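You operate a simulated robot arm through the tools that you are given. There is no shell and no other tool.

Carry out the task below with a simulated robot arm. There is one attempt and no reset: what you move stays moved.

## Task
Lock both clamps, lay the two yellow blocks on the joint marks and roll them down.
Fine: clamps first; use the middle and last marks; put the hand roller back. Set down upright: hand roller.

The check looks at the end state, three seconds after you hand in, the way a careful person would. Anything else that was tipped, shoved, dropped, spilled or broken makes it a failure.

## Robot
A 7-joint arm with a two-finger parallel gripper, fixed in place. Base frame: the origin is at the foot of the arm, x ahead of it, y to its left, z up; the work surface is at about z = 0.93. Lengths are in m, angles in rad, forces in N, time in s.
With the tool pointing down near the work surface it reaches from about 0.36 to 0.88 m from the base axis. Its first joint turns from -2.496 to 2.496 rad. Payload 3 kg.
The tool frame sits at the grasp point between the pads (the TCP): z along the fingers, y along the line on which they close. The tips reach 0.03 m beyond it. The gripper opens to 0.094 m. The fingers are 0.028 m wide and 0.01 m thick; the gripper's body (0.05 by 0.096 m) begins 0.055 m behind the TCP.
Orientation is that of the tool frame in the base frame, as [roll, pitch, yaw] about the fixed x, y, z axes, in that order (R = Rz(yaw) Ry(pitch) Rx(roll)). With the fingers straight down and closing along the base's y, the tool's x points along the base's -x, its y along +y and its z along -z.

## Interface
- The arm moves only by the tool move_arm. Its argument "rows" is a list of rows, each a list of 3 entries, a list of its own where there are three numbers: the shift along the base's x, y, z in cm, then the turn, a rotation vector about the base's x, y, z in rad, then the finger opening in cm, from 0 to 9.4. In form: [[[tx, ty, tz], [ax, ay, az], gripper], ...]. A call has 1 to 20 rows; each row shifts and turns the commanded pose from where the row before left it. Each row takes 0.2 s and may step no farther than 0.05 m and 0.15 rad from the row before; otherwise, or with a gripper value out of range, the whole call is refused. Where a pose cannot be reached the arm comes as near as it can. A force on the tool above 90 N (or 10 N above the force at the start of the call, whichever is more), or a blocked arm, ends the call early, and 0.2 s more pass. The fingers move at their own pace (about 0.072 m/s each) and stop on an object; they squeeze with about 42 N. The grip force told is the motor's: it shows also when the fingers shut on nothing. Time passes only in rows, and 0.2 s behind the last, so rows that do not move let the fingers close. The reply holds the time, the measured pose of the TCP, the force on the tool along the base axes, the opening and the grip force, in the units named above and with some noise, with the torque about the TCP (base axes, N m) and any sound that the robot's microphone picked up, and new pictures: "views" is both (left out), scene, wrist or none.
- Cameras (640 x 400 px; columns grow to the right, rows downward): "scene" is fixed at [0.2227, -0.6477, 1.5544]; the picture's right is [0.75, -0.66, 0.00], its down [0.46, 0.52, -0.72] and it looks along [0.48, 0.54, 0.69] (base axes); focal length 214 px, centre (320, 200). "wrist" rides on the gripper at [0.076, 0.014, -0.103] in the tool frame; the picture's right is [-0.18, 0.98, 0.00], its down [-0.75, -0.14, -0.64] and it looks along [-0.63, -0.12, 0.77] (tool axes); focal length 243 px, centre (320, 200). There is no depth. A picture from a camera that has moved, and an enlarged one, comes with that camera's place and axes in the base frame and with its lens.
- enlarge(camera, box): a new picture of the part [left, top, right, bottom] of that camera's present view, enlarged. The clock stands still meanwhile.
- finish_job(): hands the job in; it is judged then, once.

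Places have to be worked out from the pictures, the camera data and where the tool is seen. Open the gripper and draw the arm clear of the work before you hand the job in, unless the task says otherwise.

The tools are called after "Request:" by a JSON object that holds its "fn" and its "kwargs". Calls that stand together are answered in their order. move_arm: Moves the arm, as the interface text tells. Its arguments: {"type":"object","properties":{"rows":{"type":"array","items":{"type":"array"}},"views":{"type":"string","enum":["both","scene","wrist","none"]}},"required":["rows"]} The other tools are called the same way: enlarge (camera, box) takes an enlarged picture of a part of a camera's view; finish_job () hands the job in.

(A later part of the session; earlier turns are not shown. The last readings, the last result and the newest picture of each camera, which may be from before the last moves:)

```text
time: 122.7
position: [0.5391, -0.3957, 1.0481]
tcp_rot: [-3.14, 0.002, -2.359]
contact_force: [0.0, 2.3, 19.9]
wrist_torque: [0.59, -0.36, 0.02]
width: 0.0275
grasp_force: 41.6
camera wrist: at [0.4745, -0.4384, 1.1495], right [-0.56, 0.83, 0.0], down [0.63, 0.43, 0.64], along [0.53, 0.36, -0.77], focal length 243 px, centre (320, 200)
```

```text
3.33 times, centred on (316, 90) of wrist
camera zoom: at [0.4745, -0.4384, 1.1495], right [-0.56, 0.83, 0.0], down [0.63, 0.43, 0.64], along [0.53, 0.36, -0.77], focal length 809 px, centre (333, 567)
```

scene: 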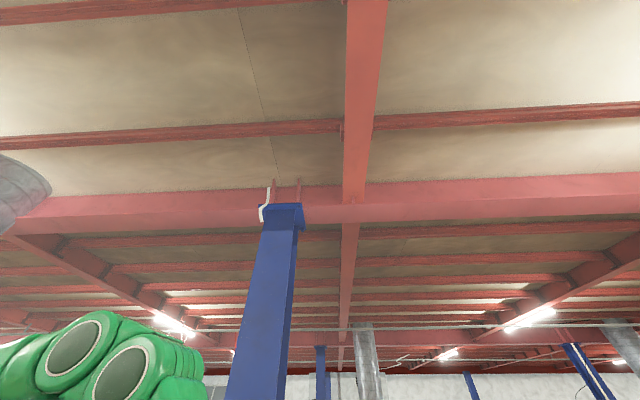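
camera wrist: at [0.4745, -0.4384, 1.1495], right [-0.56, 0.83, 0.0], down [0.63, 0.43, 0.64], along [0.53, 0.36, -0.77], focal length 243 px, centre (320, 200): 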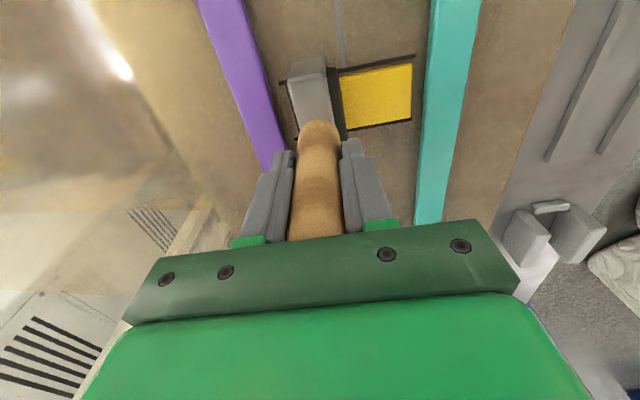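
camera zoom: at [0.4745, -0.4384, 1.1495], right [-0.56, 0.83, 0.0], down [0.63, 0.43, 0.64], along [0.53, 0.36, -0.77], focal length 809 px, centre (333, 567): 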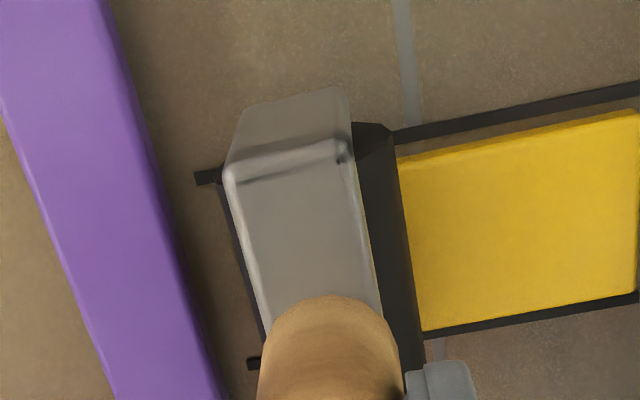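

Two more stations on the purple end.

Request:
{"fn": "move_arm", "kwargs": {"rows": [[[0, 0, 0.45], [0, 0, 0], 1.5], [[0.6, -0.6, 0], [0, 0, 0], 1.5], [[0, 0, -0.45], [0, 0, 0], 1.5], [[0, 0, 0], [0, 0, 0], 1.5], [[0, 0, 0.45], [0, 0, 0], 1.5], [[0.35, -0.35, 0], [0, 0, 0], 1.5], [[0, 0, -0.45], [0, 0, 0], 1.5], [[0, 0, 0], [0, 0, 0], 1.5]], "views": "wrist"}}

Request:
{"fn": "enlarge", "kwargs": {"camera": "wrist", "box": [220, 30, 440, 167]}}

```text
time: 124.5
position: [0.5471, -0.406, 1.049]
tcp_rot: [-3.14, 0.001, -2.356]
contact_force: [0.6, 0.1, 19.8]
wrist_torque: [0.37, -0.43, -0.01]
width: 0.0276
grasp_force: 42.4
camera wrist: at [0.4834, -0.4481, 1.1494], right [-0.56, 0.83, 0.0], down [0.63, 0.43, 0.64], along [0.53, 0.36, -0.77], focal length 243 px, centre (320, 200)
```

wrist: 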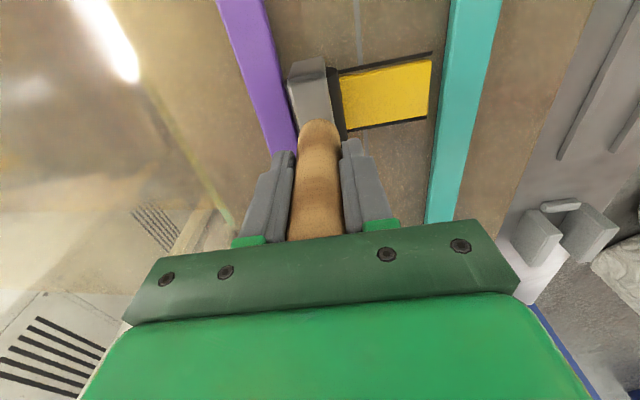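

```text
2.91 times, centred on (330, 98) of wrist
camera zoom: at [0.4834, -0.4481, 1.1494], right [-0.56, 0.83, 0.0], down [0.63, 0.43, 0.64], along [0.53, 0.36, -0.77], focal length 706 px, centre (291, 495)
```

zoom: 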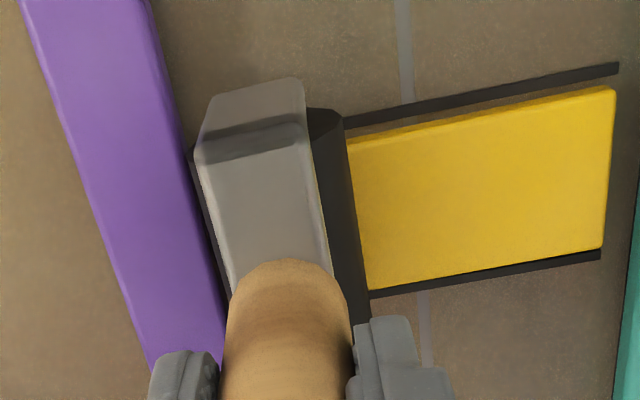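

All stations are pressed and the block is still exactly on its mark. To also give a continuous stroke, I'll use the locked teal bar as an end stop: with light pressure, move toward it so the block butts against the bar and the roller then passes over it; I'll re-centre afterwards.

Request:
{"fn": "move_arm", "kwargs": {"rows": [[[0, 0, 0.05], [0, 0, 0], 1.5], [[0, 0, 0], [0, 0, 0], 1.5]], "views": "none"}}

Request:
{"fn": "move_arm", "kwargs": {"rows": [[[-0.3, 0.3, 0], [0, 0, 0], 1.5], [[-0.3, 0.3, 0], [0, 0, 0], 1.5], [[-0.3, 0.3, 0], [0, 0, 0], 1.5], [[0, 0, 0], [0, 0, 0], 1.5]], "views": "wrist"}}

Request:
{"fn": "enlarge", "kwargs": {"camera": "wrist", "box": [220, 30, 440, 167]}}

```text
time: 125.1
position: [0.5473, -0.4053, 1.0483]
tcp_rot: [-3.14, 0.002, -2.358]
contact_force: [-0.2, -2.1, 19.7]
wrist_torque: [0.18, -0.38, 0.0]
width: 0.0276
grasp_force: 42.3
```

```text
time: 126.1
position: [0.5383, -0.3952, 1.0484]
tcp_rot: [3.141, 0.002, -2.358]
contact_force: [6.6, -6.4, 19.8]
wrist_torque: [-0.43, -0.99, -0.14]
width: 0.0276
grasp_force: 42.4
camera wrist: at [0.4745, -0.439, 1.1493], right [-0.56, 0.83, 0.0], down [0.63, 0.43, 0.64], along [0.53, 0.36, -0.77], focal length 243 px, centre (320, 200)
```

wrist: 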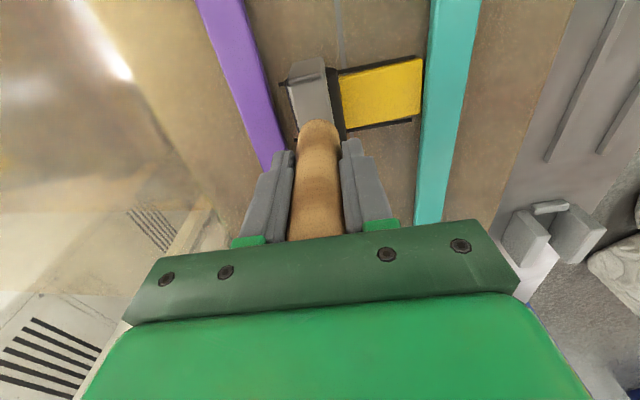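

```text
2.91 times, centred on (330, 98) of wrist
camera zoom: at [0.4745, -0.439, 1.1493], right [-0.56, 0.83, 0.0], down [0.63, 0.43, 0.64], along [0.53, 0.36, -0.77], focal length 706 px, centre (291, 495)
```

zoom: 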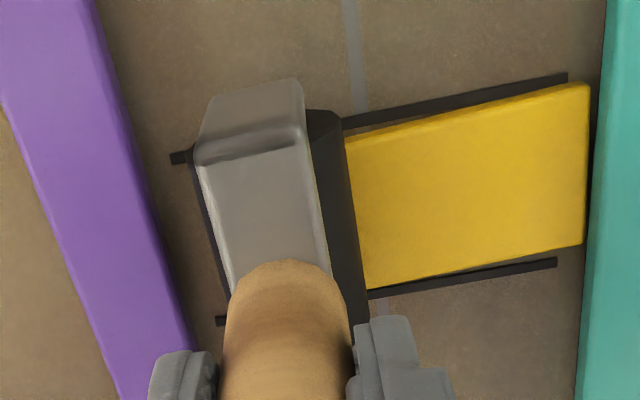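

The block slid until it met the teal bar and the roller is now passing over it (~0.7 cm relative). I continue the stroke in two parts.

Request:
{"fn": "move_arm", "kwargs": {"rows": [[[-0.4, 0.4, 0], [0, 0, 0], 1.5], [[-0.4, 0.4, 0], [0, 0, 0], 1.5], [[-0.4, 0.4, 0], [0, 0, 0], 1.5], [[-0.4, 0.4, 0], [0, 0, 0], 1.5], [[-0.4, 0.4, 0], [0, 0, 0], 1.5], [[0, 0, 0], [0, 0, 0], 1.5]], "views": "wrist"}}

Request:
{"fn": "enlarge", "kwargs": {"camera": "wrist", "box": [220, 30, 440, 167]}}

```text
time: 127.5
position: [0.5191, -0.3756, 1.0492]
tcp_rot: [3.139, 0.003, -2.358]
contact_force: [3.6, -3.0, 14.9]
wrist_torque: [-0.15, -0.66, -0.13]
width: 0.0276
grasp_force: 41.6
camera wrist: at [0.4543, -0.4182, 1.1495], right [-0.56, 0.83, 0.0], down [0.63, 0.43, 0.64], along [0.53, 0.36, -0.77], focal length 243 px, centre (320, 200)
```

wrist: 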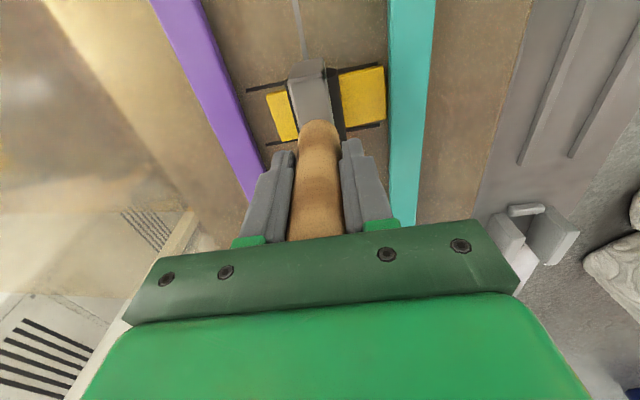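

```text
2.91 times, centred on (330, 98) of wrist
camera zoom: at [0.4543, -0.4182, 1.1495], right [-0.56, 0.83, 0.0], down [0.63, 0.43, 0.64], along [0.53, 0.36, -0.77], focal length 706 px, centre (291, 495)
```

zoom: 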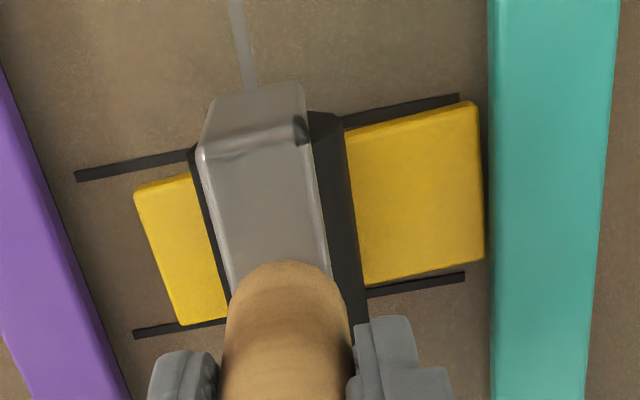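

The roller slides over the block nicely, with the block held by the bar. I finish the stroke.

Request:
{"fn": "move_arm", "kwargs": {"rows": [[[-0.4, 0.4, 0], [0, 0, 0], 1.5], [[-0.4, 0.4, 0], [0, 0, 0], 1.5], [[-0.4, 0.4, 0], [0, 0, 0], 1.5], [[-0.4, 0.4, 0], [0, 0, 0], 1.5], [[-0.4, 0.4, 0], [0, 0, 0], 1.5], [[0, 0, 0], [0, 0, 0], 1.5]], "views": "wrist"}}

Request:
{"fn": "enlarge", "kwargs": {"camera": "wrist", "box": [220, 30, 440, 167]}}

```text
time: 128.9
position: [0.4975, -0.3563, 1.049]
tcp_rot: [3.141, 0.0, -2.357]
contact_force: [5.7, -7.9, 22.3]
wrist_torque: [-0.62, -0.93, -0.09]
width: 0.0276
grasp_force: 42.1
camera wrist: at [0.4338, -0.3988, 1.1491], right [-0.56, 0.83, 0.0], down [0.63, 0.43, 0.64], along [0.53, 0.36, -0.77], focal length 243 px, centre (320, 200)
```

wrist: 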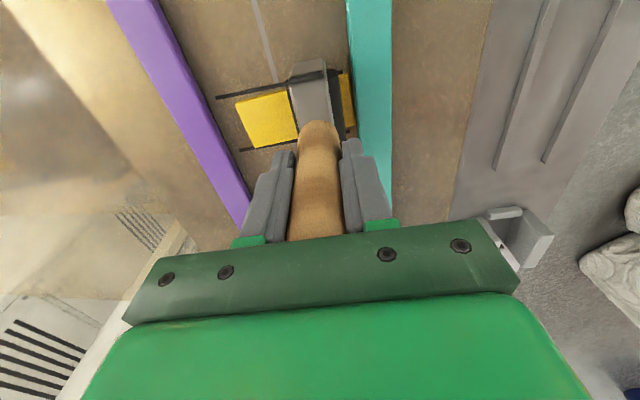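

```text
2.91 times, centred on (330, 98) of wrist
camera zoom: at [0.4338, -0.3988, 1.1491], right [-0.56, 0.83, 0.0], down [0.63, 0.43, 0.64], along [0.53, 0.36, -0.77], focal length 706 px, centre (291, 495)
```

zoom: 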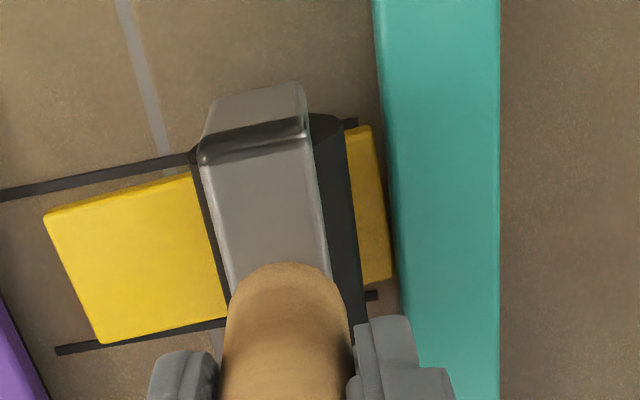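

First stroke done. Now I drag the block back onto the mark by ~0.8 cm (−n), ready for the opposite stroke.

Request:
{"fn": "move_arm", "kwargs": {"rows": [[[0.3, -0.3, 0], [0, 0, 0], 1.5], [[0.3, -0.3, 0], [0, 0, 0], 1.5], [[0, 0, 0], [0, 0, 0], 1.5], [[0, 0, 0.5], [0, 0, 0], 1.5], [[0, 0, 1], [0, 0, 0], 1.5], [[0, 0, 0], [0, 0, 0], 1.5]], "views": "wrist"}}

Request:
{"fn": "enlarge", "kwargs": {"camera": "wrist", "box": [220, 30, 440, 167]}}

```text
time: 130.3
position: [0.505, -0.3624, 1.0626]
tcp_rot: [-3.14, 0.003, -2.358]
contact_force: [0.0, 0.2, -3.2]
wrist_torque: [0.02, -0.01, 0.01]
width: 0.0276
grasp_force: 42.4
camera wrist: at [0.4403, -0.4048, 1.1638], right [-0.56, 0.83, 0.0], down [0.63, 0.43, 0.64], along [0.53, 0.36, -0.77], focal length 243 px, centre (320, 200)
```

wrist: 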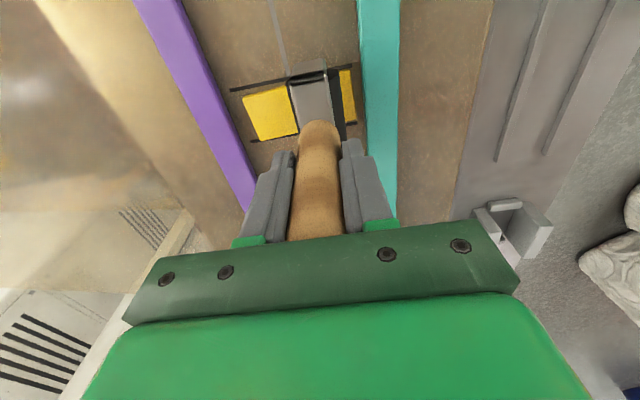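

```text
2.91 times, centred on (330, 98) of wrist
camera zoom: at [0.4403, -0.4048, 1.1638], right [-0.56, 0.83, 0.0], down [0.63, 0.43, 0.64], along [0.53, 0.36, -0.77], focal length 706 px, centre (291, 495)
```

zoom: 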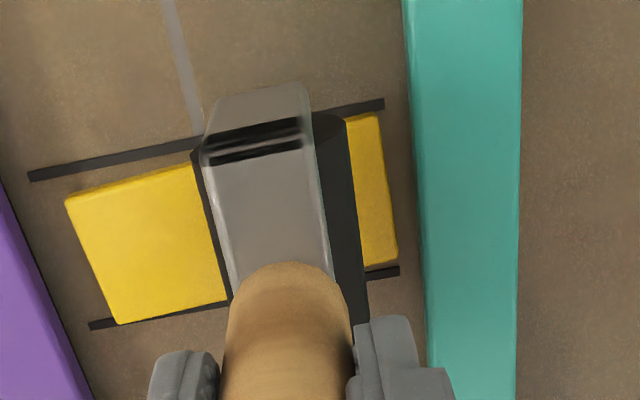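

I move to the teal end of the block, press lightly, and make the opposite stroke toward the purple bar.

Request:
{"fn": "move_arm", "kwargs": {"rows": [[[-0.6, 0.6, 0], [0, 0, 0], 1.5], [[-0.6, 0.6, 0], [0, 0, 0], 1.5], [[0, 0, -1], [0, 0, 0], 1.5], [[0, 0, -0.5], [0, 0, 0], 1.5], [[0, 0, 0], [0, 0, 0], 1.5]], "views": "none"}}

Request:
{"fn": "move_arm", "kwargs": {"rows": [[[0.4, -0.4, 0], [0, 0, 0], 1.5], [[0.4, -0.4, 0], [0, 0, 0], 1.5], [[0.4, -0.4, 0], [0, 0, 0], 1.5], [[0.4, -0.4, 0], [0, 0, 0], 1.5], [[0.4, -0.4, 0], [0, 0, 0], 1.5], [[0, 0, 0], [0, 0, 0], 1.5]], "views": "wrist"}}

Request:
{"fn": "enlarge", "kwargs": {"camera": "wrist", "box": [220, 30, 440, 167]}}

```text
time: 131.5
position: [0.4932, -0.3498, 1.0485]
tcp_rot: [-3.14, 0.002, -2.359]
contact_force: [-1.8, 0.9, 8.5]
wrist_torque: [0.21, -0.01, 0.0]
width: 0.0277
grasp_force: 41.6
```

```text
time: 132.9
position: [0.512, -0.3704, 1.0467]
tcp_rot: [-3.139, 0.003, -2.358]
contact_force: [-4.9, 6.0, 8.6]
wrist_torque: [0.79, 0.48, 0.08]
width: 0.0277
grasp_force: 42.3
camera wrist: at [0.4482, -0.4131, 1.1492], right [-0.56, 0.83, 0.0], down [0.63, 0.43, 0.64], along [0.53, 0.36, -0.77], focal length 243 px, centre (320, 200)
```

wrist: 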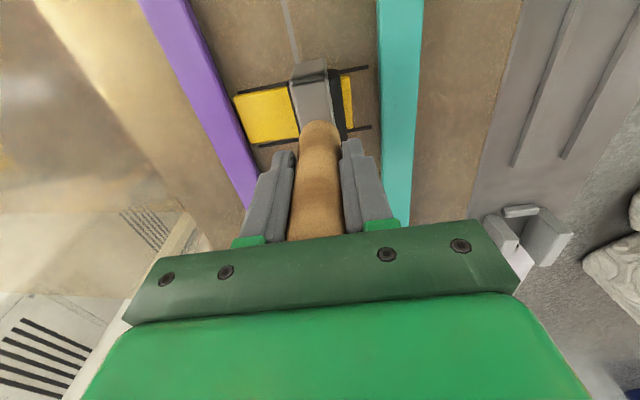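

```text
2.91 times, centred on (330, 98) of wrist
camera zoom: at [0.4482, -0.4131, 1.1492], right [-0.56, 0.83, 0.0], down [0.63, 0.43, 0.64], along [0.53, 0.36, -0.77], focal length 706 px, centre (291, 495)
```

zoom: 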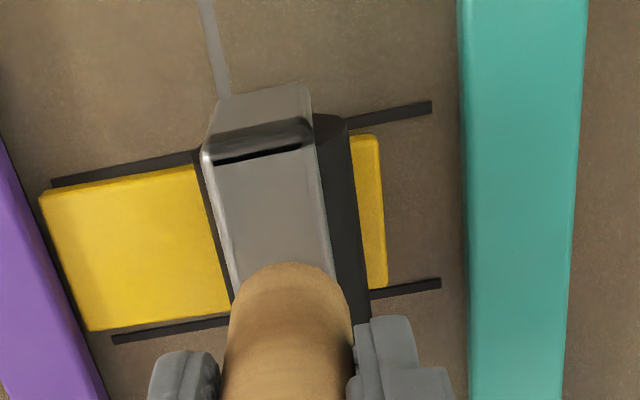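

The block is now against the purple bar and the roller is passing over it. I finish this stroke.

Request:
{"fn": "move_arm", "kwargs": {"rows": [[[0.4, -0.4, 0], [0, 0, 0], 1.5], [[0.4, -0.4, 0], [0, 0, 0], 1.5], [[0.4, -0.4, 0], [0, 0, 0], 1.5], [[0.4, -0.4, 0], [0, 0, 0], 1.5], [[0.4, -0.4, 0], [0, 0, 0], 1.5], [[0.4, -0.4, 0], [0, 0, 0], 1.5], [[0.4, -0.4, 0], [0, 0, 0], 1.5], [[0, 0, 0], [0, 0, 0], 1.5]], "views": "wrist"}}

Request:
{"fn": "enlarge", "kwargs": {"camera": "wrist", "box": [220, 30, 440, 167]}}

```text
time: 134.7
position: [0.5404, -0.3964, 1.0484]
tcp_rot: [-3.141, 0.002, -2.357]
contact_force: [-4.2, 3.8, 7.2]
wrist_torque: [0.46, 0.35, 0.03]
width: 0.0275
grasp_force: 41.7
camera wrist: at [0.4764, -0.4406, 1.1492], right [-0.56, 0.83, 0.0], down [0.63, 0.43, 0.64], along [0.53, 0.36, -0.77], focal length 243 px, centre (320, 200)
```

wrist: 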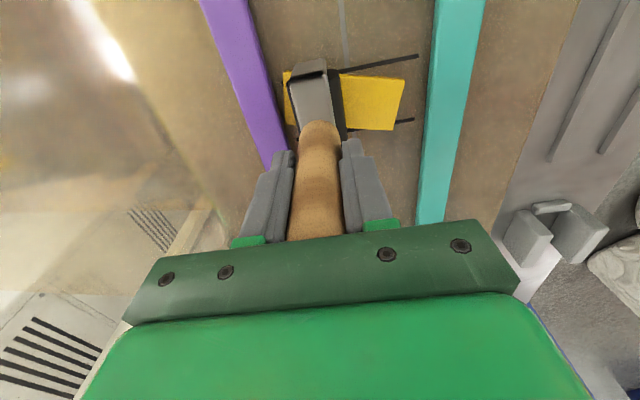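

```text
2.91 times, centred on (330, 98) of wrist
camera zoom: at [0.4764, -0.4406, 1.1492], right [-0.56, 0.83, 0.0], down [0.63, 0.43, 0.64], along [0.53, 0.36, -0.77], focal length 706 px, centre (291, 495)
```

zoom: 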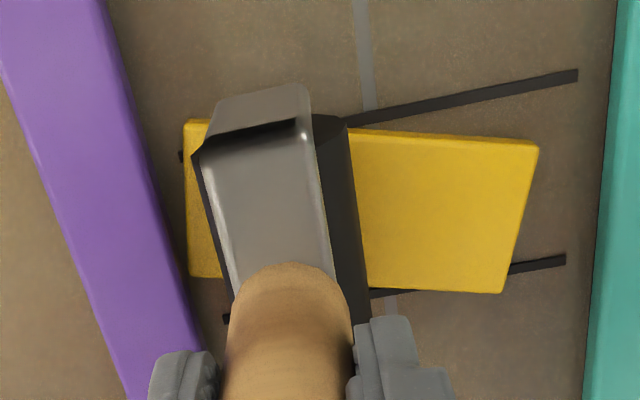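

The block got skewed about 14° during this lighter stroke. I lift, move the roller over the block's centre (0.523,-0.385), press, and twist it back square.

Request:
{"fn": "move_arm", "kwargs": {"rows": [[[0, 0, 0.5], [0, 0, 0], 1.5], [[0, 0, 1], [0, 0, 0], 1.5], [[-0.85, 0.56, 0], [0, 0, 0], 1.5], [[-0.85, 0.56, 0], [0, 0, 0], 1.5], [[0, 0, 0], [0, 0, 0], 1.5]], "views": "wrist"}}

Request:
{"fn": "enlarge", "kwargs": {"camera": "wrist", "box": [220, 30, 440, 167]}}

```text
time: 135.9
position: [0.523, -0.3862, 1.0627]
tcp_rot: [3.141, 0.002, -2.357]
contact_force: [0.0, 0.0, -2.1]
wrist_torque: [0.03, 0.0, 0.02]
width: 0.0278
grasp_force: 42.2
camera wrist: at [0.4593, -0.4295, 1.1642], right [-0.56, 0.83, 0.0], down [0.63, 0.43, 0.64], along [0.53, 0.36, -0.77], focal length 243 px, centre (320, 200)
```

wrist: 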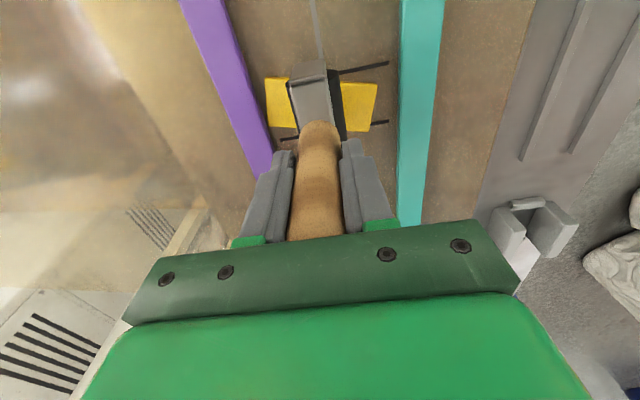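

```text
2.91 times, centred on (330, 98) of wrist
camera zoom: at [0.4593, -0.4295, 1.1642], right [-0.56, 0.83, 0.0], down [0.63, 0.43, 0.64], along [0.53, 0.36, -0.77], focal length 706 px, centre (291, 495)
```

zoom: 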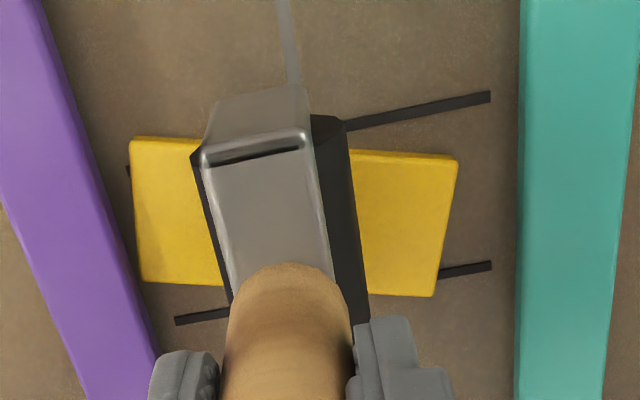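

Roller is centred on the block. I press to ~25 N, then twist +0.246 rad.

Request:
{"fn": "move_arm", "kwargs": {"rows": [[[0, 0, -1], [0, 0, 0], 1.5], [[0, 0, -0.55], [0, 0, 0], 1.5], [[0, 0, 0], [0, 0, 0], 1.5]], "views": "none"}}

```text
time: 136.7
position: [0.522, -0.3867, 1.0491]
tcp_rot: [-3.137, 0.002, -2.356]
contact_force: [-0.1, 2.0, 16.6]
wrist_torque: [0.45, -0.14, 0.02]
width: 0.0278
grasp_force: 42.0
```

Request:
{"fn": "move_arm", "kwargs": {"rows": [[[0, 0, -0.03], [0, 0, 0], 1.5], [[0, 0, 0], [0, 0, 0.062], 1.5], [[0, 0, 0], [0, 0, 0.062], 1.5], [[0, 0, 0], [0, 0, 0.062], 1.5], [[0, 0, 0], [0, 0, 0.06], 1.5], [[0, 0, 0], [0, 0, 0], 1.5], [[0, 0, 0.5], [0, 0, 0], 1.5], [[0, 0, 1], [0, 0, 0], 1.5], [[0, 0, 0], [0, 0, -0.123], 1.5], [[0, 0, 0], [0, 0, -0.123], 1.5], [[0, 0, 0], [0, 0, 0], 1.5]], "views": "wrist"}}

Request:
{"fn": "enlarge", "kwargs": {"camera": "wrist", "box": [220, 30, 440, 167]}}

```text
time: 139.1
position: [0.5228, -0.3857, 1.0632]
tcp_rot: [3.141, 0.002, -2.359]
contact_force: [0.8, -0.1, -2.0]
wrist_torque: [0.0, 0.02, 0.0]
width: 0.0276
grasp_force: 41.7
camera wrist: at [0.4591, -0.4293, 1.1631], right [-0.56, 0.83, 0.0], down [0.63, 0.43, 0.64], along [0.53, 0.36, -0.77], focal length 243 px, centre (320, 200)
```

wrist: 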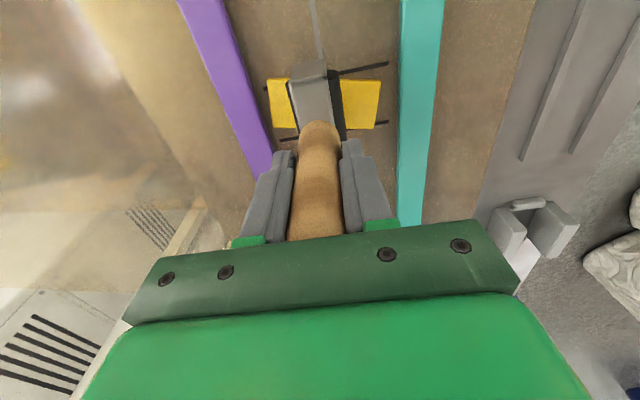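

```text
2.91 times, centred on (330, 98) of wrist
camera zoom: at [0.4591, -0.4293, 1.1631], right [-0.56, 0.83, 0.0], down [0.63, 0.43, 0.64], along [0.53, 0.36, -0.77], focal length 706 px, centre (291, 495)
```

zoom: 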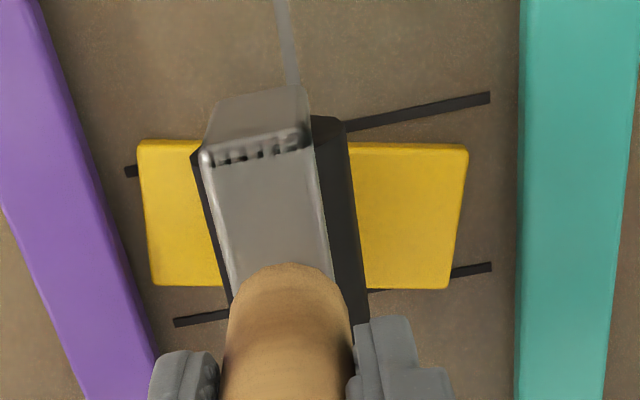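

The twist mostly slipped. Better: drag the block toward the teal bar so its end face squares itself against the bar, as happened in the first stroke. I press ~22 N and drag +n about 2.8 cm.

Request:
{"fn": "move_arm", "kwargs": {"rows": [[[0, 0, -1], [0, 0, 0], 1.5], [[0, 0, -0.6], [0, 0, 0], 1.5], [[0, 0, 0], [0, 0, 0], 1.5]], "views": "none"}}

Request:
{"fn": "move_arm", "kwargs": {"rows": [[[-0.3, 0.3, 0], [0, 0, 0], 1.5], [[-0.3, 0.3, 0], [0, 0, 0], 1.5], [[-0.3, 0.3, 0], [0, 0, 0], 1.5], [[-0.3, 0.3, 0], [0, 0, 0], 1.5], [[-0.3, 0.3, 0], [0, 0, 0], 1.5], [[0, 0, 0], [0, 0, 0], 1.5]], "views": "wrist"}}

Request:
{"fn": "enlarge", "kwargs": {"camera": "wrist", "box": [220, 30, 440, 167]}}

```text
time: 139.9
position: [0.5233, -0.3862, 1.0477]
tcp_rot: [-3.136, 0.002, -2.359]
contact_force: [-0.9, 1.3, 37.1]
wrist_torque: [0.46, -0.17, 0.02]
width: 0.0277
grasp_force: 42.6
```

```text
time: 141.3
position: [0.5084, -0.3723, 1.0483]
tcp_rot: [-3.136, 0.0, -2.359]
contact_force: [16.6, -20.6, 57.6]
wrist_torque: [-2.19, -2.17, -0.07]
width: 0.0288
grasp_force: 42.2
camera wrist: at [0.4443, -0.4147, 1.1484], right [-0.56, 0.83, 0.0], down [0.63, 0.43, 0.64], along [0.53, 0.36, -0.77], focal length 243 px, centre (320, 200)
```

wrist: 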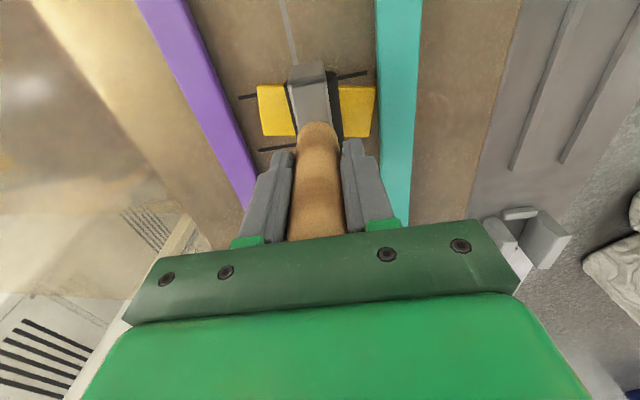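

```text
2.91 times, centred on (330, 98) of wrist
camera zoom: at [0.4443, -0.4147, 1.1484], right [-0.56, 0.83, 0.0], down [0.63, 0.43, 0.64], along [0.53, 0.36, -0.77], focal length 706 px, centre (291, 495)
```

zoom: 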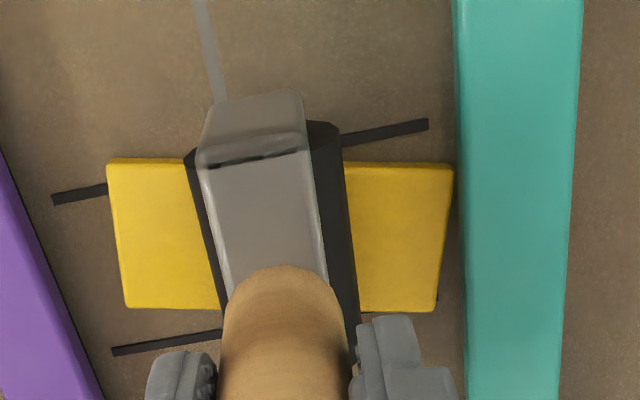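

The block's corner has reached the teal bar, but the load is higher than wanted (60 N). I relieve ~1 mm and continue the drag so it squares up.

Request:
{"fn": "move_arm", "kwargs": {"rows": [[[0, 0, 0.12], [0, 0, 0], 1.5], [[-0.25, 0.25, 0], [0, 0, 0], 1.5], [[-0.25, 0.25, 0], [0, 0, 0], 1.5], [[-0.25, 0.25, 0], [0, 0, 0], 1.5], [[0, 0, 0], [0, 0, 0], 1.5]], "views": "wrist"}}

Request:
{"fn": "enlarge", "kwargs": {"camera": "wrist", "box": [220, 30, 440, 167]}}

```text
time: 142.5
position: [0.4993, -0.365, 1.0477]
tcp_rot: [3.14, 0.001, -2.358]
contact_force: [16.5, -16.9, 46.3]
wrist_torque: [-1.77, -2.07, -0.04]
width: 0.0292
grasp_force: 42.3
camera wrist: at [0.4366, -0.4072, 1.1485], right [-0.56, 0.83, 0.0], down [0.63, 0.43, 0.64], along [0.53, 0.36, -0.77], focal length 243 px, centre (320, 200)
```

wrist: 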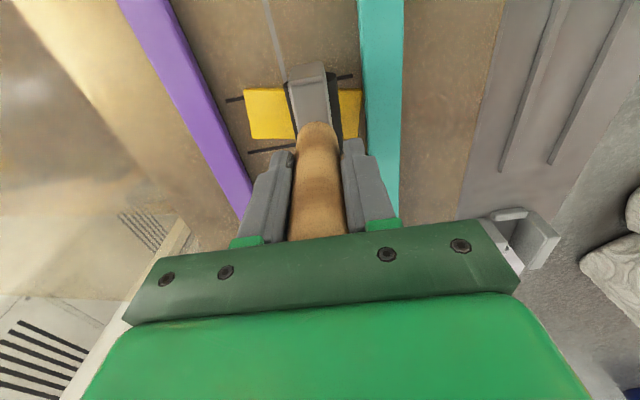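

```text
2.91 times, centred on (330, 98) of wrist
camera zoom: at [0.4366, -0.4072, 1.1485], right [-0.56, 0.83, 0.0], down [0.63, 0.43, 0.64], along [0.53, 0.36, -0.77], focal length 706 px, centre (291, 495)
```

zoom: 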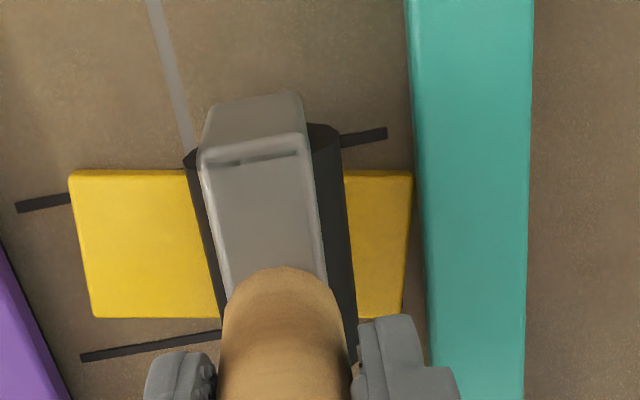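

The block slides under the roller still skewed; forcing it isn't wise. I'll return the roller to its cradle, re-square the block with the fingers, and then do straight-down presses only. First lift and carry the roller back above the cradle.

Request:
{"fn": "move_arm", "kwargs": {"rows": [[[0, 0, 0.5], [0, 0, 0], 1.5], [[0, 0, 2.5], [0, 0, 0], 1.5], [[0, 0, 4], [0, 0, 0], 1.5], [[0, 0, 4.8], [0, 0, 0], 1.5], [[0.11, 4.16, 0], [0, 0, 0], 1.5], [[0.11, 4.16, 0], [0, 0, 0], 1.5], [[0.11, 4.16, 0], [0, 0, 0], 1.5], [[0.11, 4.16, 0], [0, 0, 0], 1.5], [[0.11, 4.16, 0], [0, 0, 0], 1.5], [[0.11, 4.16, 0], [0, 0, 0], 1.5], [[0.11, 4.16, 0], [0, 0, 0], 1.5], [[0.11, 4.16, 0], [0, 0, 0], 1.5], [[0, 0, 0], [0, 0, 0], 1.5]], "views": "wrist"}}

Request:
{"fn": "enlarge", "kwargs": {"camera": "wrist", "box": [220, 0, 440, 200]}}

```text
time: 145.3
position: [0.51, -0.0314, 1.165]
tcp_rot: [3.14, 0.002, -2.357]
contact_force: [-0.1, -0.2, -2.5]
wrist_torque: [0.04, 0.01, 0.01]
width: 0.0278
grasp_force: 41.5
camera wrist: at [0.4454, -0.0742, 1.2661], right [-0.56, 0.83, 0.0], down [0.63, 0.43, 0.64], along [0.53, 0.36, -0.77], focal length 243 px, centre (320, 200)
```

wrist: 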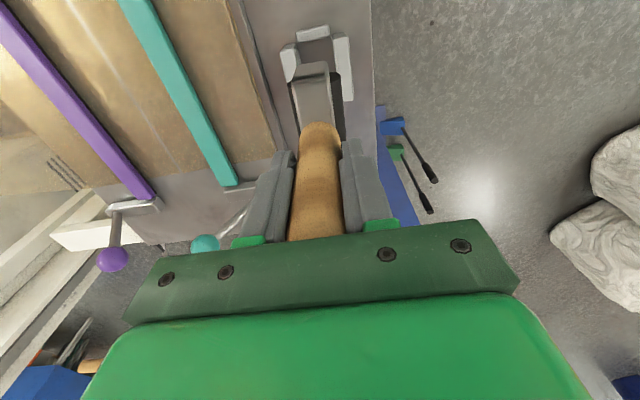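

```text
2.00 times, centred on (330, 100) of wrist
camera zoom: at [0.4454, -0.0742, 1.2661], right [-0.56, 0.83, 0.0], down [0.63, 0.43, 0.64], along [0.53, 0.36, -0.77], focal length 485 px, centre (300, 400)
```

zoom: 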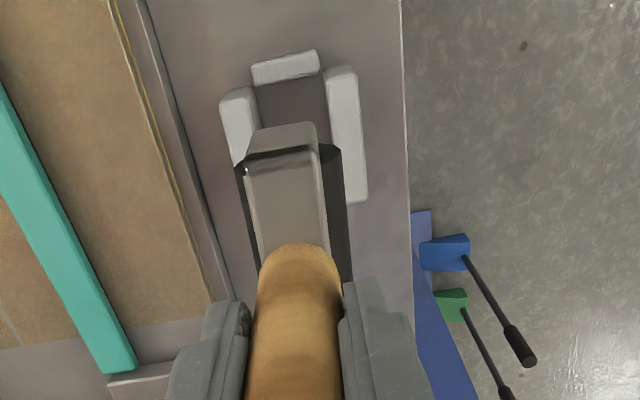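

The roller hangs as it did when first lifted. I re-read the pose to average out noise before lowering.

Request:
{"fn": "move_arm", "kwargs": {"rows": [[[0, 0, 0], [0, 0, 0], 1.5]], "views": "none"}}

Request:
{"fn": "move_arm", "kwargs": {"rows": [[[0, 0, 0], [0, 0, 0], 1.5]], "views": "none"}}

Request:
{"fn": "move_arm", "kwargs": {"rows": [[[0, 0, 0], [0, 0, 0], 1.5]], "views": "none"}}

```text
time: 145.7
position: [0.5085, -0.0326, 1.1651]
tcp_rot: [-3.141, 0.002, -2.36]
contact_force: [0.4, -0.4, -2.5]
wrist_torque: [-0.02, 0.01, -0.03]
width: 0.0276
grasp_force: 41.9
```

```text
time: 146.1
position: [0.5093, -0.0316, 1.1662]
tcp_rot: [3.141, 0.002, -2.359]
contact_force: [0.1, 0.3, -3.0]
wrist_torque: [-0.04, -0.01, -0.01]
width: 0.0277
grasp_force: 42.3
```

```text
time: 146.5
position: [0.5086, -0.0315, 1.1654]
tcp_rot: [3.141, 0.002, -2.359]
contact_force: [0.5, 0.7, -3.3]
wrist_torque: [-0.01, 0.01, 0.0]
width: 0.0276
grasp_force: 41.5
```

Averaged pose matches the pick pose within half a millimetre. I lower to just above the chocks and check.

Request:
{"fn": "move_arm", "kwargs": {"rows": [[[0, 0, -4], [0, 0, 0.001], 1.5], [[0, 0, -4], [0, 0, 0], 1.5], [[0, 0, -3], [0, 0, 0], 1.5], [[0, 0, 0], [0, 0, 0], 1.5]], "views": "wrist"}}

Request:
{"fn": "enlarge", "kwargs": {"camera": "wrist", "box": [220, 30, 412, 180]}}

```text
time: 147.5
position: [0.5088, -0.0309, 1.0539]
tcp_rot: [-3.141, 0.003, -2.356]
contact_force: [0.3, -1.2, -3.3]
wrist_torque: [0.02, 0.02, 0.01]
width: 0.0276
grasp_force: 41.9
camera wrist: at [0.4458, -0.0739, 1.156], right [-0.56, 0.83, 0.0], down [0.63, 0.43, 0.64], along [0.53, 0.36, -0.77], focal length 243 px, centre (320, 200)
```

wrist: 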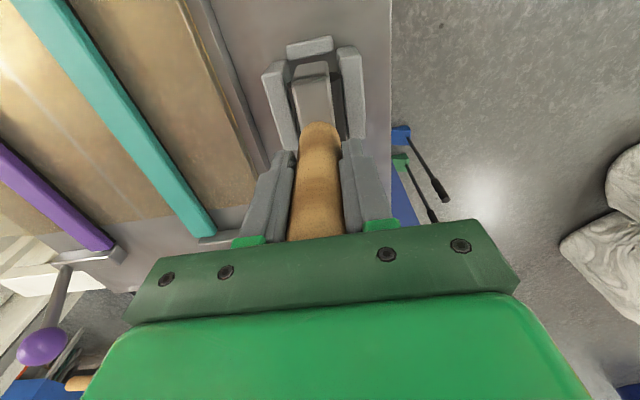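

```text
2.67 times, centred on (316, 105) of wrist
camera zoom: at [0.4458, -0.0739, 1.156], right [-0.56, 0.83, 0.0], down [0.63, 0.43, 0.64], along [0.53, 0.36, -0.77], focal length 647 px, centre (331, 453)
```

zoom: 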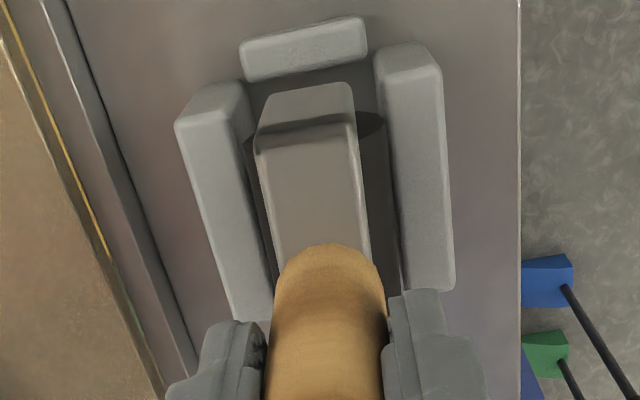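

The drum lines up between the chocks. I lower in stages to contact.

Request:
{"fn": "move_arm", "kwargs": {"rows": [[[0, 0, -1.5], [0, 0, 0], 1.5], [[0, 0, -1.5], [0, 0, 0], 1.5], [[0, 0, -0.8], [0, 0, 0], 1.5], [[0, 0, 0], [0, 0, 0], 1.5]], "views": "wrist"}}

Request:
{"fn": "enlarge", "kwargs": {"camera": "wrist", "box": [220, 30, 412, 180]}}

```text
time: 148.5
position: [0.5091, -0.0307, 1.0167]
tcp_rot: [-3.141, 0.001, -2.358]
contact_force: [-0.4, -0.2, -3.1]
wrist_torque: [0.01, 0.02, 0.02]
width: 0.0277
grasp_force: 42.0
camera wrist: at [0.4461, -0.0741, 1.1183], right [-0.56, 0.83, 0.0], down [0.63, 0.43, 0.64], along [0.53, 0.36, -0.77], focal length 243 px, centre (320, 200)
```

wrist: 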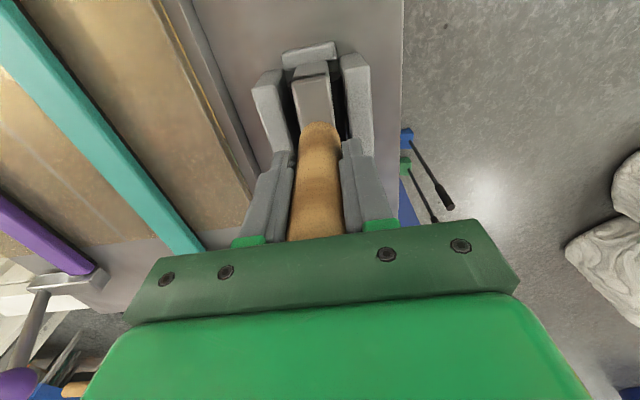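

```text
2.67 times, centred on (316, 105) of wrist
camera zoom: at [0.4461, -0.0741, 1.1183], right [-0.56, 0.83, 0.0], down [0.63, 0.43, 0.64], along [0.53, 0.36, -0.77], focal length 647 px, centre (331, 453)
```

zoom: 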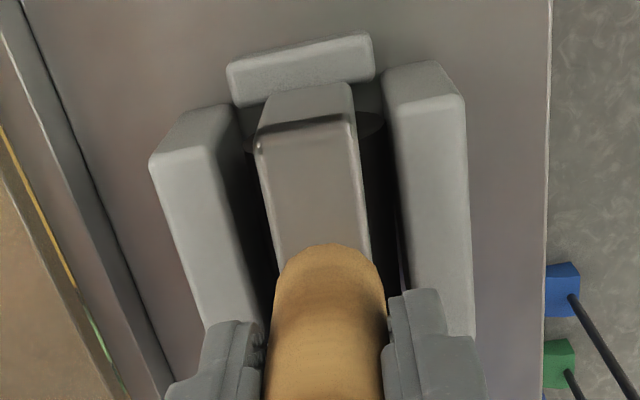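

Matches the reference view. I lower the last millimetres until touch.

Request:
{"fn": "move_arm", "kwargs": {"rows": [[[0, 0, -0.3], [0, 0, 0], 1.5], [[0, 0, 0], [0, 0, 0], 1.5]], "views": "none"}}

Request:
{"fn": "move_arm", "kwargs": {"rows": [[[0, 0, -0.15], [0, 0, 0], 1.5], [[0, 0, 0], [0, 0, 0], 1.5]], "views": "none"}}

Request:
{"fn": "move_arm", "kwargs": {"rows": [[[0, 0, -0.1], [0, 0, 0], 1.5], [[0, 0, 0], [0, 0, 0], 1.5]], "views": "none"}}

```text
time: 149.1
position: [0.5097, -0.0311, 1.0156]
tcp_rot: [3.141, 0.001, -2.356]
contact_force: [-0.6, 0.3, -3.5]
wrist_torque: [-0.01, 0.01, 0.0]
width: 0.0276
grasp_force: 42.3
```

```text
time: 149.7
position: [0.5098, -0.0316, 1.0137]
tcp_rot: [3.141, 0.0, -2.355]
contact_force: [0.0, 0.5, -2.9]
wrist_torque: [0.0, 0.04, 0.02]
width: 0.0274
grasp_force: 42.4
```

```text
time: 150.3
position: [0.5097, -0.0318, 1.0128]
tcp_rot: [-3.141, 0.003, -2.356]
contact_force: [-0.1, 0.2, -2.4]
wrist_torque: [-0.01, -0.01, -0.01]
width: 0.0276
grasp_force: 41.8
```

Request:
{"fn": "move_arm", "kwargs": {"rows": [[[0, 0, -0.2], [0, 0, 0], 1.5], [[0, 0, 0], [0, 0, 0], 1.5]], "views": "none"}}

Request:
{"fn": "move_arm", "kwargs": {"rows": [[[0, 0, -0.1], [0, 0, 0], 1.5], [[0, 0, 0], [0, 0, 0], 1.5]], "views": "none"}}

Request:
{"fn": "move_arm", "kwargs": {"rows": [[[0, 0, -0.1], [0, 0, 0], 1.5], [[0, 0, 0], [0, 0, 0], 1.5]], "views": "none"}}

```text
time: 150.9
position: [0.5097, -0.0306, 1.0102]
tcp_rot: [-3.138, 0.001, -2.356]
contact_force: [-6.3, 0.9, 18.8]
wrist_torque: [0.58, 0.1, 0.1]
width: 0.0276
grasp_force: 41.6
```

```text
time: 151.5
position: [0.5107, -0.0309, 1.0104]
tcp_rot: [-3.14, 0.002, -2.357]
contact_force: [-12.2, 2.1, 65.9]
wrist_torque: [0.52, 0.83, 0.01]
width: 0.0277
grasp_force: 42.2
```

```text
time: 152.0
position: [0.5101, -0.0312, 1.0111]
tcp_rot: [-3.139, 0.005, -2.358]
contact_force: [-17.8, 0.2, 26.8]
wrist_torque: [0.27, 1.22, 0.02]
width: 0.0277
grasp_force: 42.2
stopped in row 2: the force on the tool passed its limit at 92 N (the readings are from after the stop); the commanded pose is now the measured one
```

Seated firmly at z≈1.011. I ease up slightly and release, then rise straight up.

Request:
{"fn": "move_arm", "kwargs": {"rows": [[[0, 0, 0.12], [0, 0, 0], 1.5], [[0, 0, 0], [0, 0, 0], 4], [[0, 0, 0], [0, 0, 0], 7.5], [[0, 0, 0], [0, 0, 0], 7.5], [[0, 0, 3], [0, 0, 0], 7.5], [[0, 0, 4.5], [0, 0, 0], 7.5], [[0, 0, 4.5], [0, 0, 0], 7.5], [[0, 0, 4], [0, 0, 0], 7.5], [[0, 0, 0], [0, 0, 0], 7.5]], "views": "wrist"}}

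Request:
{"fn": "enlarge", "kwargs": {"camera": "wrist", "box": [220, 0, 440, 200]}}

```text
time: 154.0
position: [0.5104, -0.031, 1.1725]
tcp_rot: [-3.139, 0.003, -2.355]
contact_force: [-0.8, -0.7, -0.6]
wrist_torque: [0.03, 0.0, 0.07]
width: 0.0749
grasp_force: 0.0
camera wrist: at [0.4456, -0.074, 1.2728], right [-0.56, 0.83, 0.0], down [0.63, 0.43, 0.65], along [0.53, 0.36, -0.76], focal length 243 px, centre (320, 200)
```

wrist: 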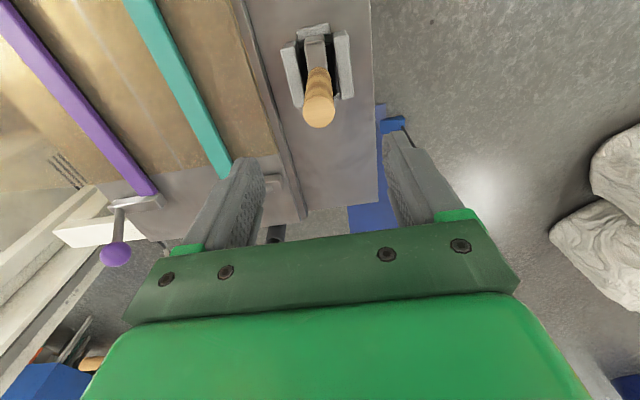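

```text
2.00 times, centred on (330, 100) of wrist
camera zoom: at [0.4456, -0.074, 1.2728], right [-0.56, 0.83, 0.0], down [0.63, 0.43, 0.65], along [0.53, 0.36, -0.76], focal length 485 px, centre (300, 400)
```

zoom: 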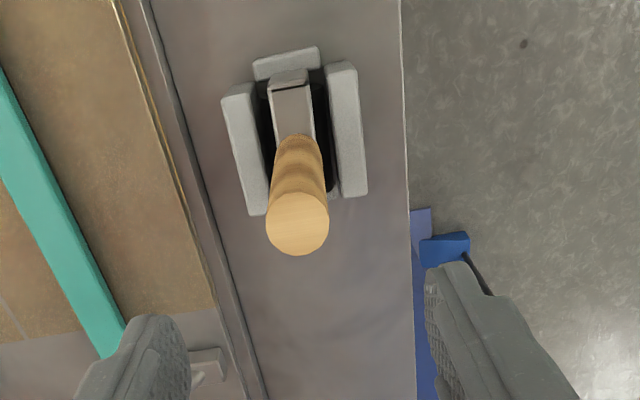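

The roller stands upright back in its cradle. Now I turn the fingers to close along the table and go look at the skewed block.

Request:
{"fn": "move_arm", "kwargs": {"rows": [[[0.245, -3.32, 0], [0, 0, -0.1428], 7.5], [[0.245, -3.32, 0], [0, 0, -0.1428], 7.5], [[0.245, -3.32, 0], [0, 0, -0.1428], 7.5], [[0.245, -3.32, 0], [0, 0, -0.1428], 7.5], [[0.245, -3.32, 0], [0, 0, -0.1428], 7.5], [[0.245, -3.32, 0], [0, 0, -0.1428], 7.5], [[0.245, -3.32, 0], [0, 0, -0.1428], 7.5], [[0.245, -3.32, 0], [0, 0, -0.1428], 7.5], [[0.245, -3.32, -1], [0, 0, -0.1428], 7.5], [[0.245, -3.32, -2], [0, 0, -0.1428], 7.5], [[0.245, -3.32, -2], [0, 0, -0.1428], 7.5], [[0, 0, 0], [0, 0, 0], 7.5]], "views": "wrist"}}

Request:
{"fn": "enlarge", "kwargs": {"camera": "wrist", "box": [200, 0, 440, 150]}}

```text
time: 156.6
position: [0.538, -0.3965, 1.1216]
tcp_rot: [-3.138, 0.006, 2.354]
contact_force: [0.0, 0.0, -0.2]
wrist_torque: [0.0, -0.01, 0.03]
width: 0.0751
grasp_force: 0.1
camera wrist: at [0.494, -0.3313, 1.2218], right [0.83, 0.56, 0.0], down [0.43, -0.63, 0.65], along [0.36, -0.53, -0.76], focal length 243 px, centre (320, 200)
```

wrist: 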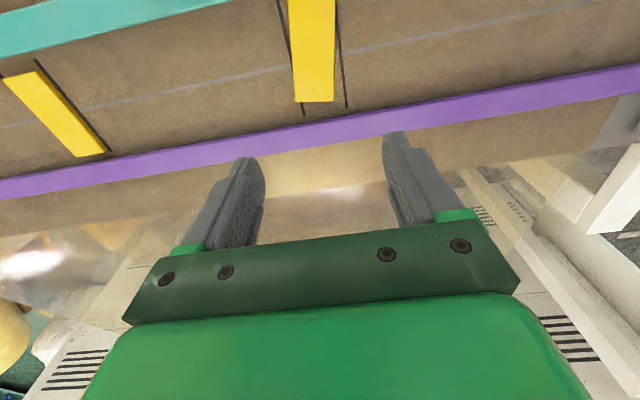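

```text
2.67 times, centred on (320, 75) of wrist
camera zoom: at [0.494, -0.3313, 1.2218], right [0.83, 0.56, 0.0], down [0.43, -0.63, 0.65], along [0.36, -0.53, -0.76], focal length 647 px, centre (320, 533)
```

zoom: 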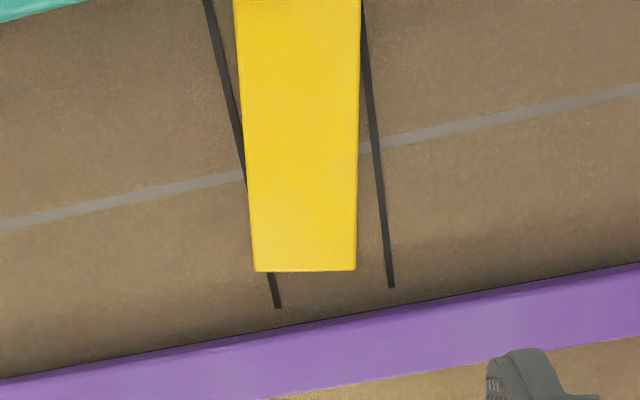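

I correct the small tilt and shift back to see the whole block.

Request:
{"fn": "move_arm", "kwargs": {"rows": [[[-1.4, 1.4, 0], [0.0067, 0.0017, 0], 7.5], [[-1.4, 1.4, 0], [0, 0, 0], 7.5], [[0, 0, 0], [0, 0, 0], 7.5]], "views": "wrist"}}

Request:
{"fn": "enlarge", "kwargs": {"camera": "wrist", "box": [200, 0, 440, 150]}}

```text
time: 157.4
position: [0.5085, -0.3682, 1.1213]
tcp_rot: [3.141, 0.0, 2.357]
contact_force: [-0.6, 0.7, -0.5]
wrist_torque: [0.01, -0.03, -0.03]
width: 0.0753
grasp_force: 0.1
camera wrist: at [0.4659, -0.3034, 1.222], right [0.83, 0.56, 0.0], down [0.43, -0.63, 0.64], along [0.36, -0.53, -0.77], focal length 243 px, centre (320, 200)
```

wrist: 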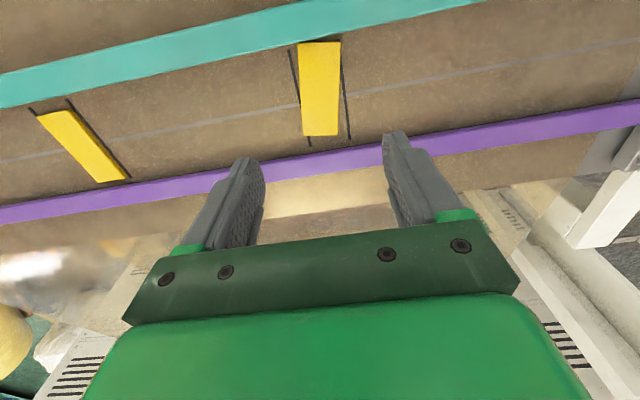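

```text
2.67 times, centred on (320, 75) of wrist
camera zoom: at [0.4659, -0.3034, 1.222], right [0.83, 0.56, 0.0], down [0.43, -0.63, 0.64], along [0.36, -0.53, -0.77], focal length 647 px, centre (320, 533)
```

zoom: 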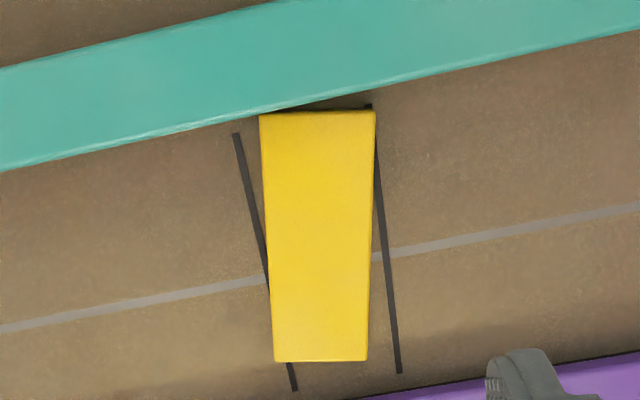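

Block pose: centre (0.513,-0.373), skewed 9.85° (corner touching the teal bar). I align the fingers with the block and descend over its centre.

Request:
{"fn": "move_arm", "kwargs": {"rows": [[[0.46, -0.45, 0], [0, 0, -0.086], 6.5], [[0, 0, 0], [0, 0, -0.086], 6.5], [[0, 0, -4.5], [0, 0, 0], 6.5], [[0, 0, -4.5], [0, 0, 0], 6.5], [[0, 0, -3], [0, 0, 0], 6.5], [[0, 0, 0], [0, 0, 0], 6.5]], "views": "wrist"}}

Request:
{"fn": "enlarge", "kwargs": {"camera": "wrist", "box": [200, 40, 440, 240]}}

```text
time: 158.8
position: [0.5139, -0.3736, 1.0018]
tcp_rot: [-3.141, 0.0, 2.183]
contact_force: [0.5, 0.4, -0.2]
wrist_torque: [0.01, 0.0, -0.01]
width: 0.0654
grasp_force: 0.1
camera wrist: at [0.482, -0.3024, 1.1021], right [0.91, 0.41, 0.0], down [0.32, -0.7, 0.64], along [0.27, -0.58, -0.77], focal length 243 px, centre (320, 200)
```

wrist: 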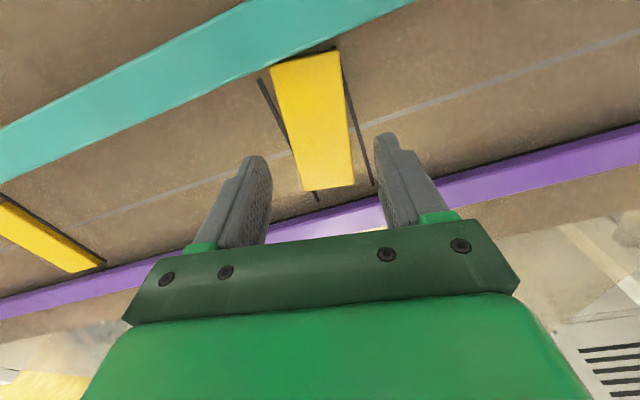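

```text
2.00 times, centred on (320, 140) of wrist
camera zoom: at [0.482, -0.3024, 1.1021], right [0.91, 0.41, 0.0], down [0.32, -0.7, 0.64], along [0.27, -0.58, -0.77], focal length 485 px, centre (320, 320)
```

zoom: 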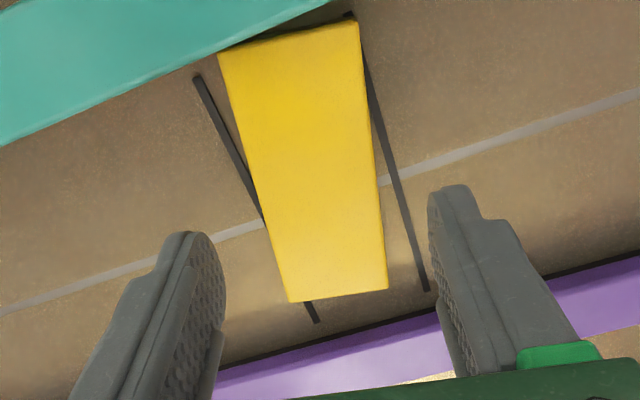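

Fingers are aligned with the block. I descend to just above the web and close.

Request:
{"fn": "move_arm", "kwargs": {"rows": [[[0, 0, -2.5], [0, 0, 0], 6.5], [[0, 0, -1.2], [0, 0, 0], 6.5], [[0, 0, -0.3], [0, 0, 0], 6.5], [[0, 0, 0], [0, 0, 0], 5], [[0, 0, 0], [0, 0, 0], 3], [[0, 0, 0], [0, 0, 0], 3], [[0, 0, 0], [0, 0, 0], 3]], "views": "wrist"}}

```text
time: 160.4
position: [0.5141, -0.3732, 0.96]
tcp_rot: [-3.14, -0.003, 2.184]
contact_force: [-0.1, -0.6, 0.2]
wrist_torque: [0.0, 0.02, 0.03]
width: 0.0425
grasp_force: 42.1
camera wrist: at [0.4826, -0.302, 1.062], right [0.91, 0.41, 0.0], down [0.32, -0.7, 0.64], along [0.27, -0.58, -0.77], focal length 243 px, centre (320, 200)
```

wrist: 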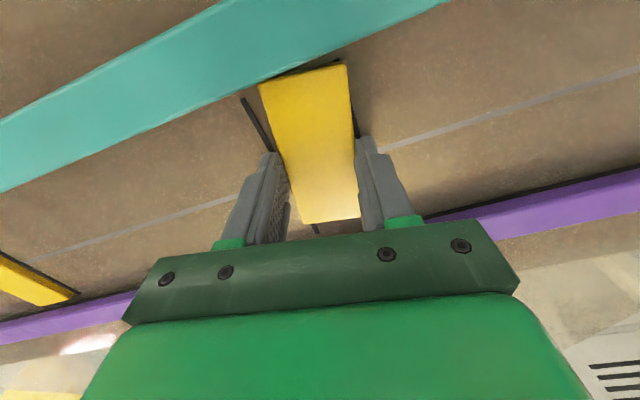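

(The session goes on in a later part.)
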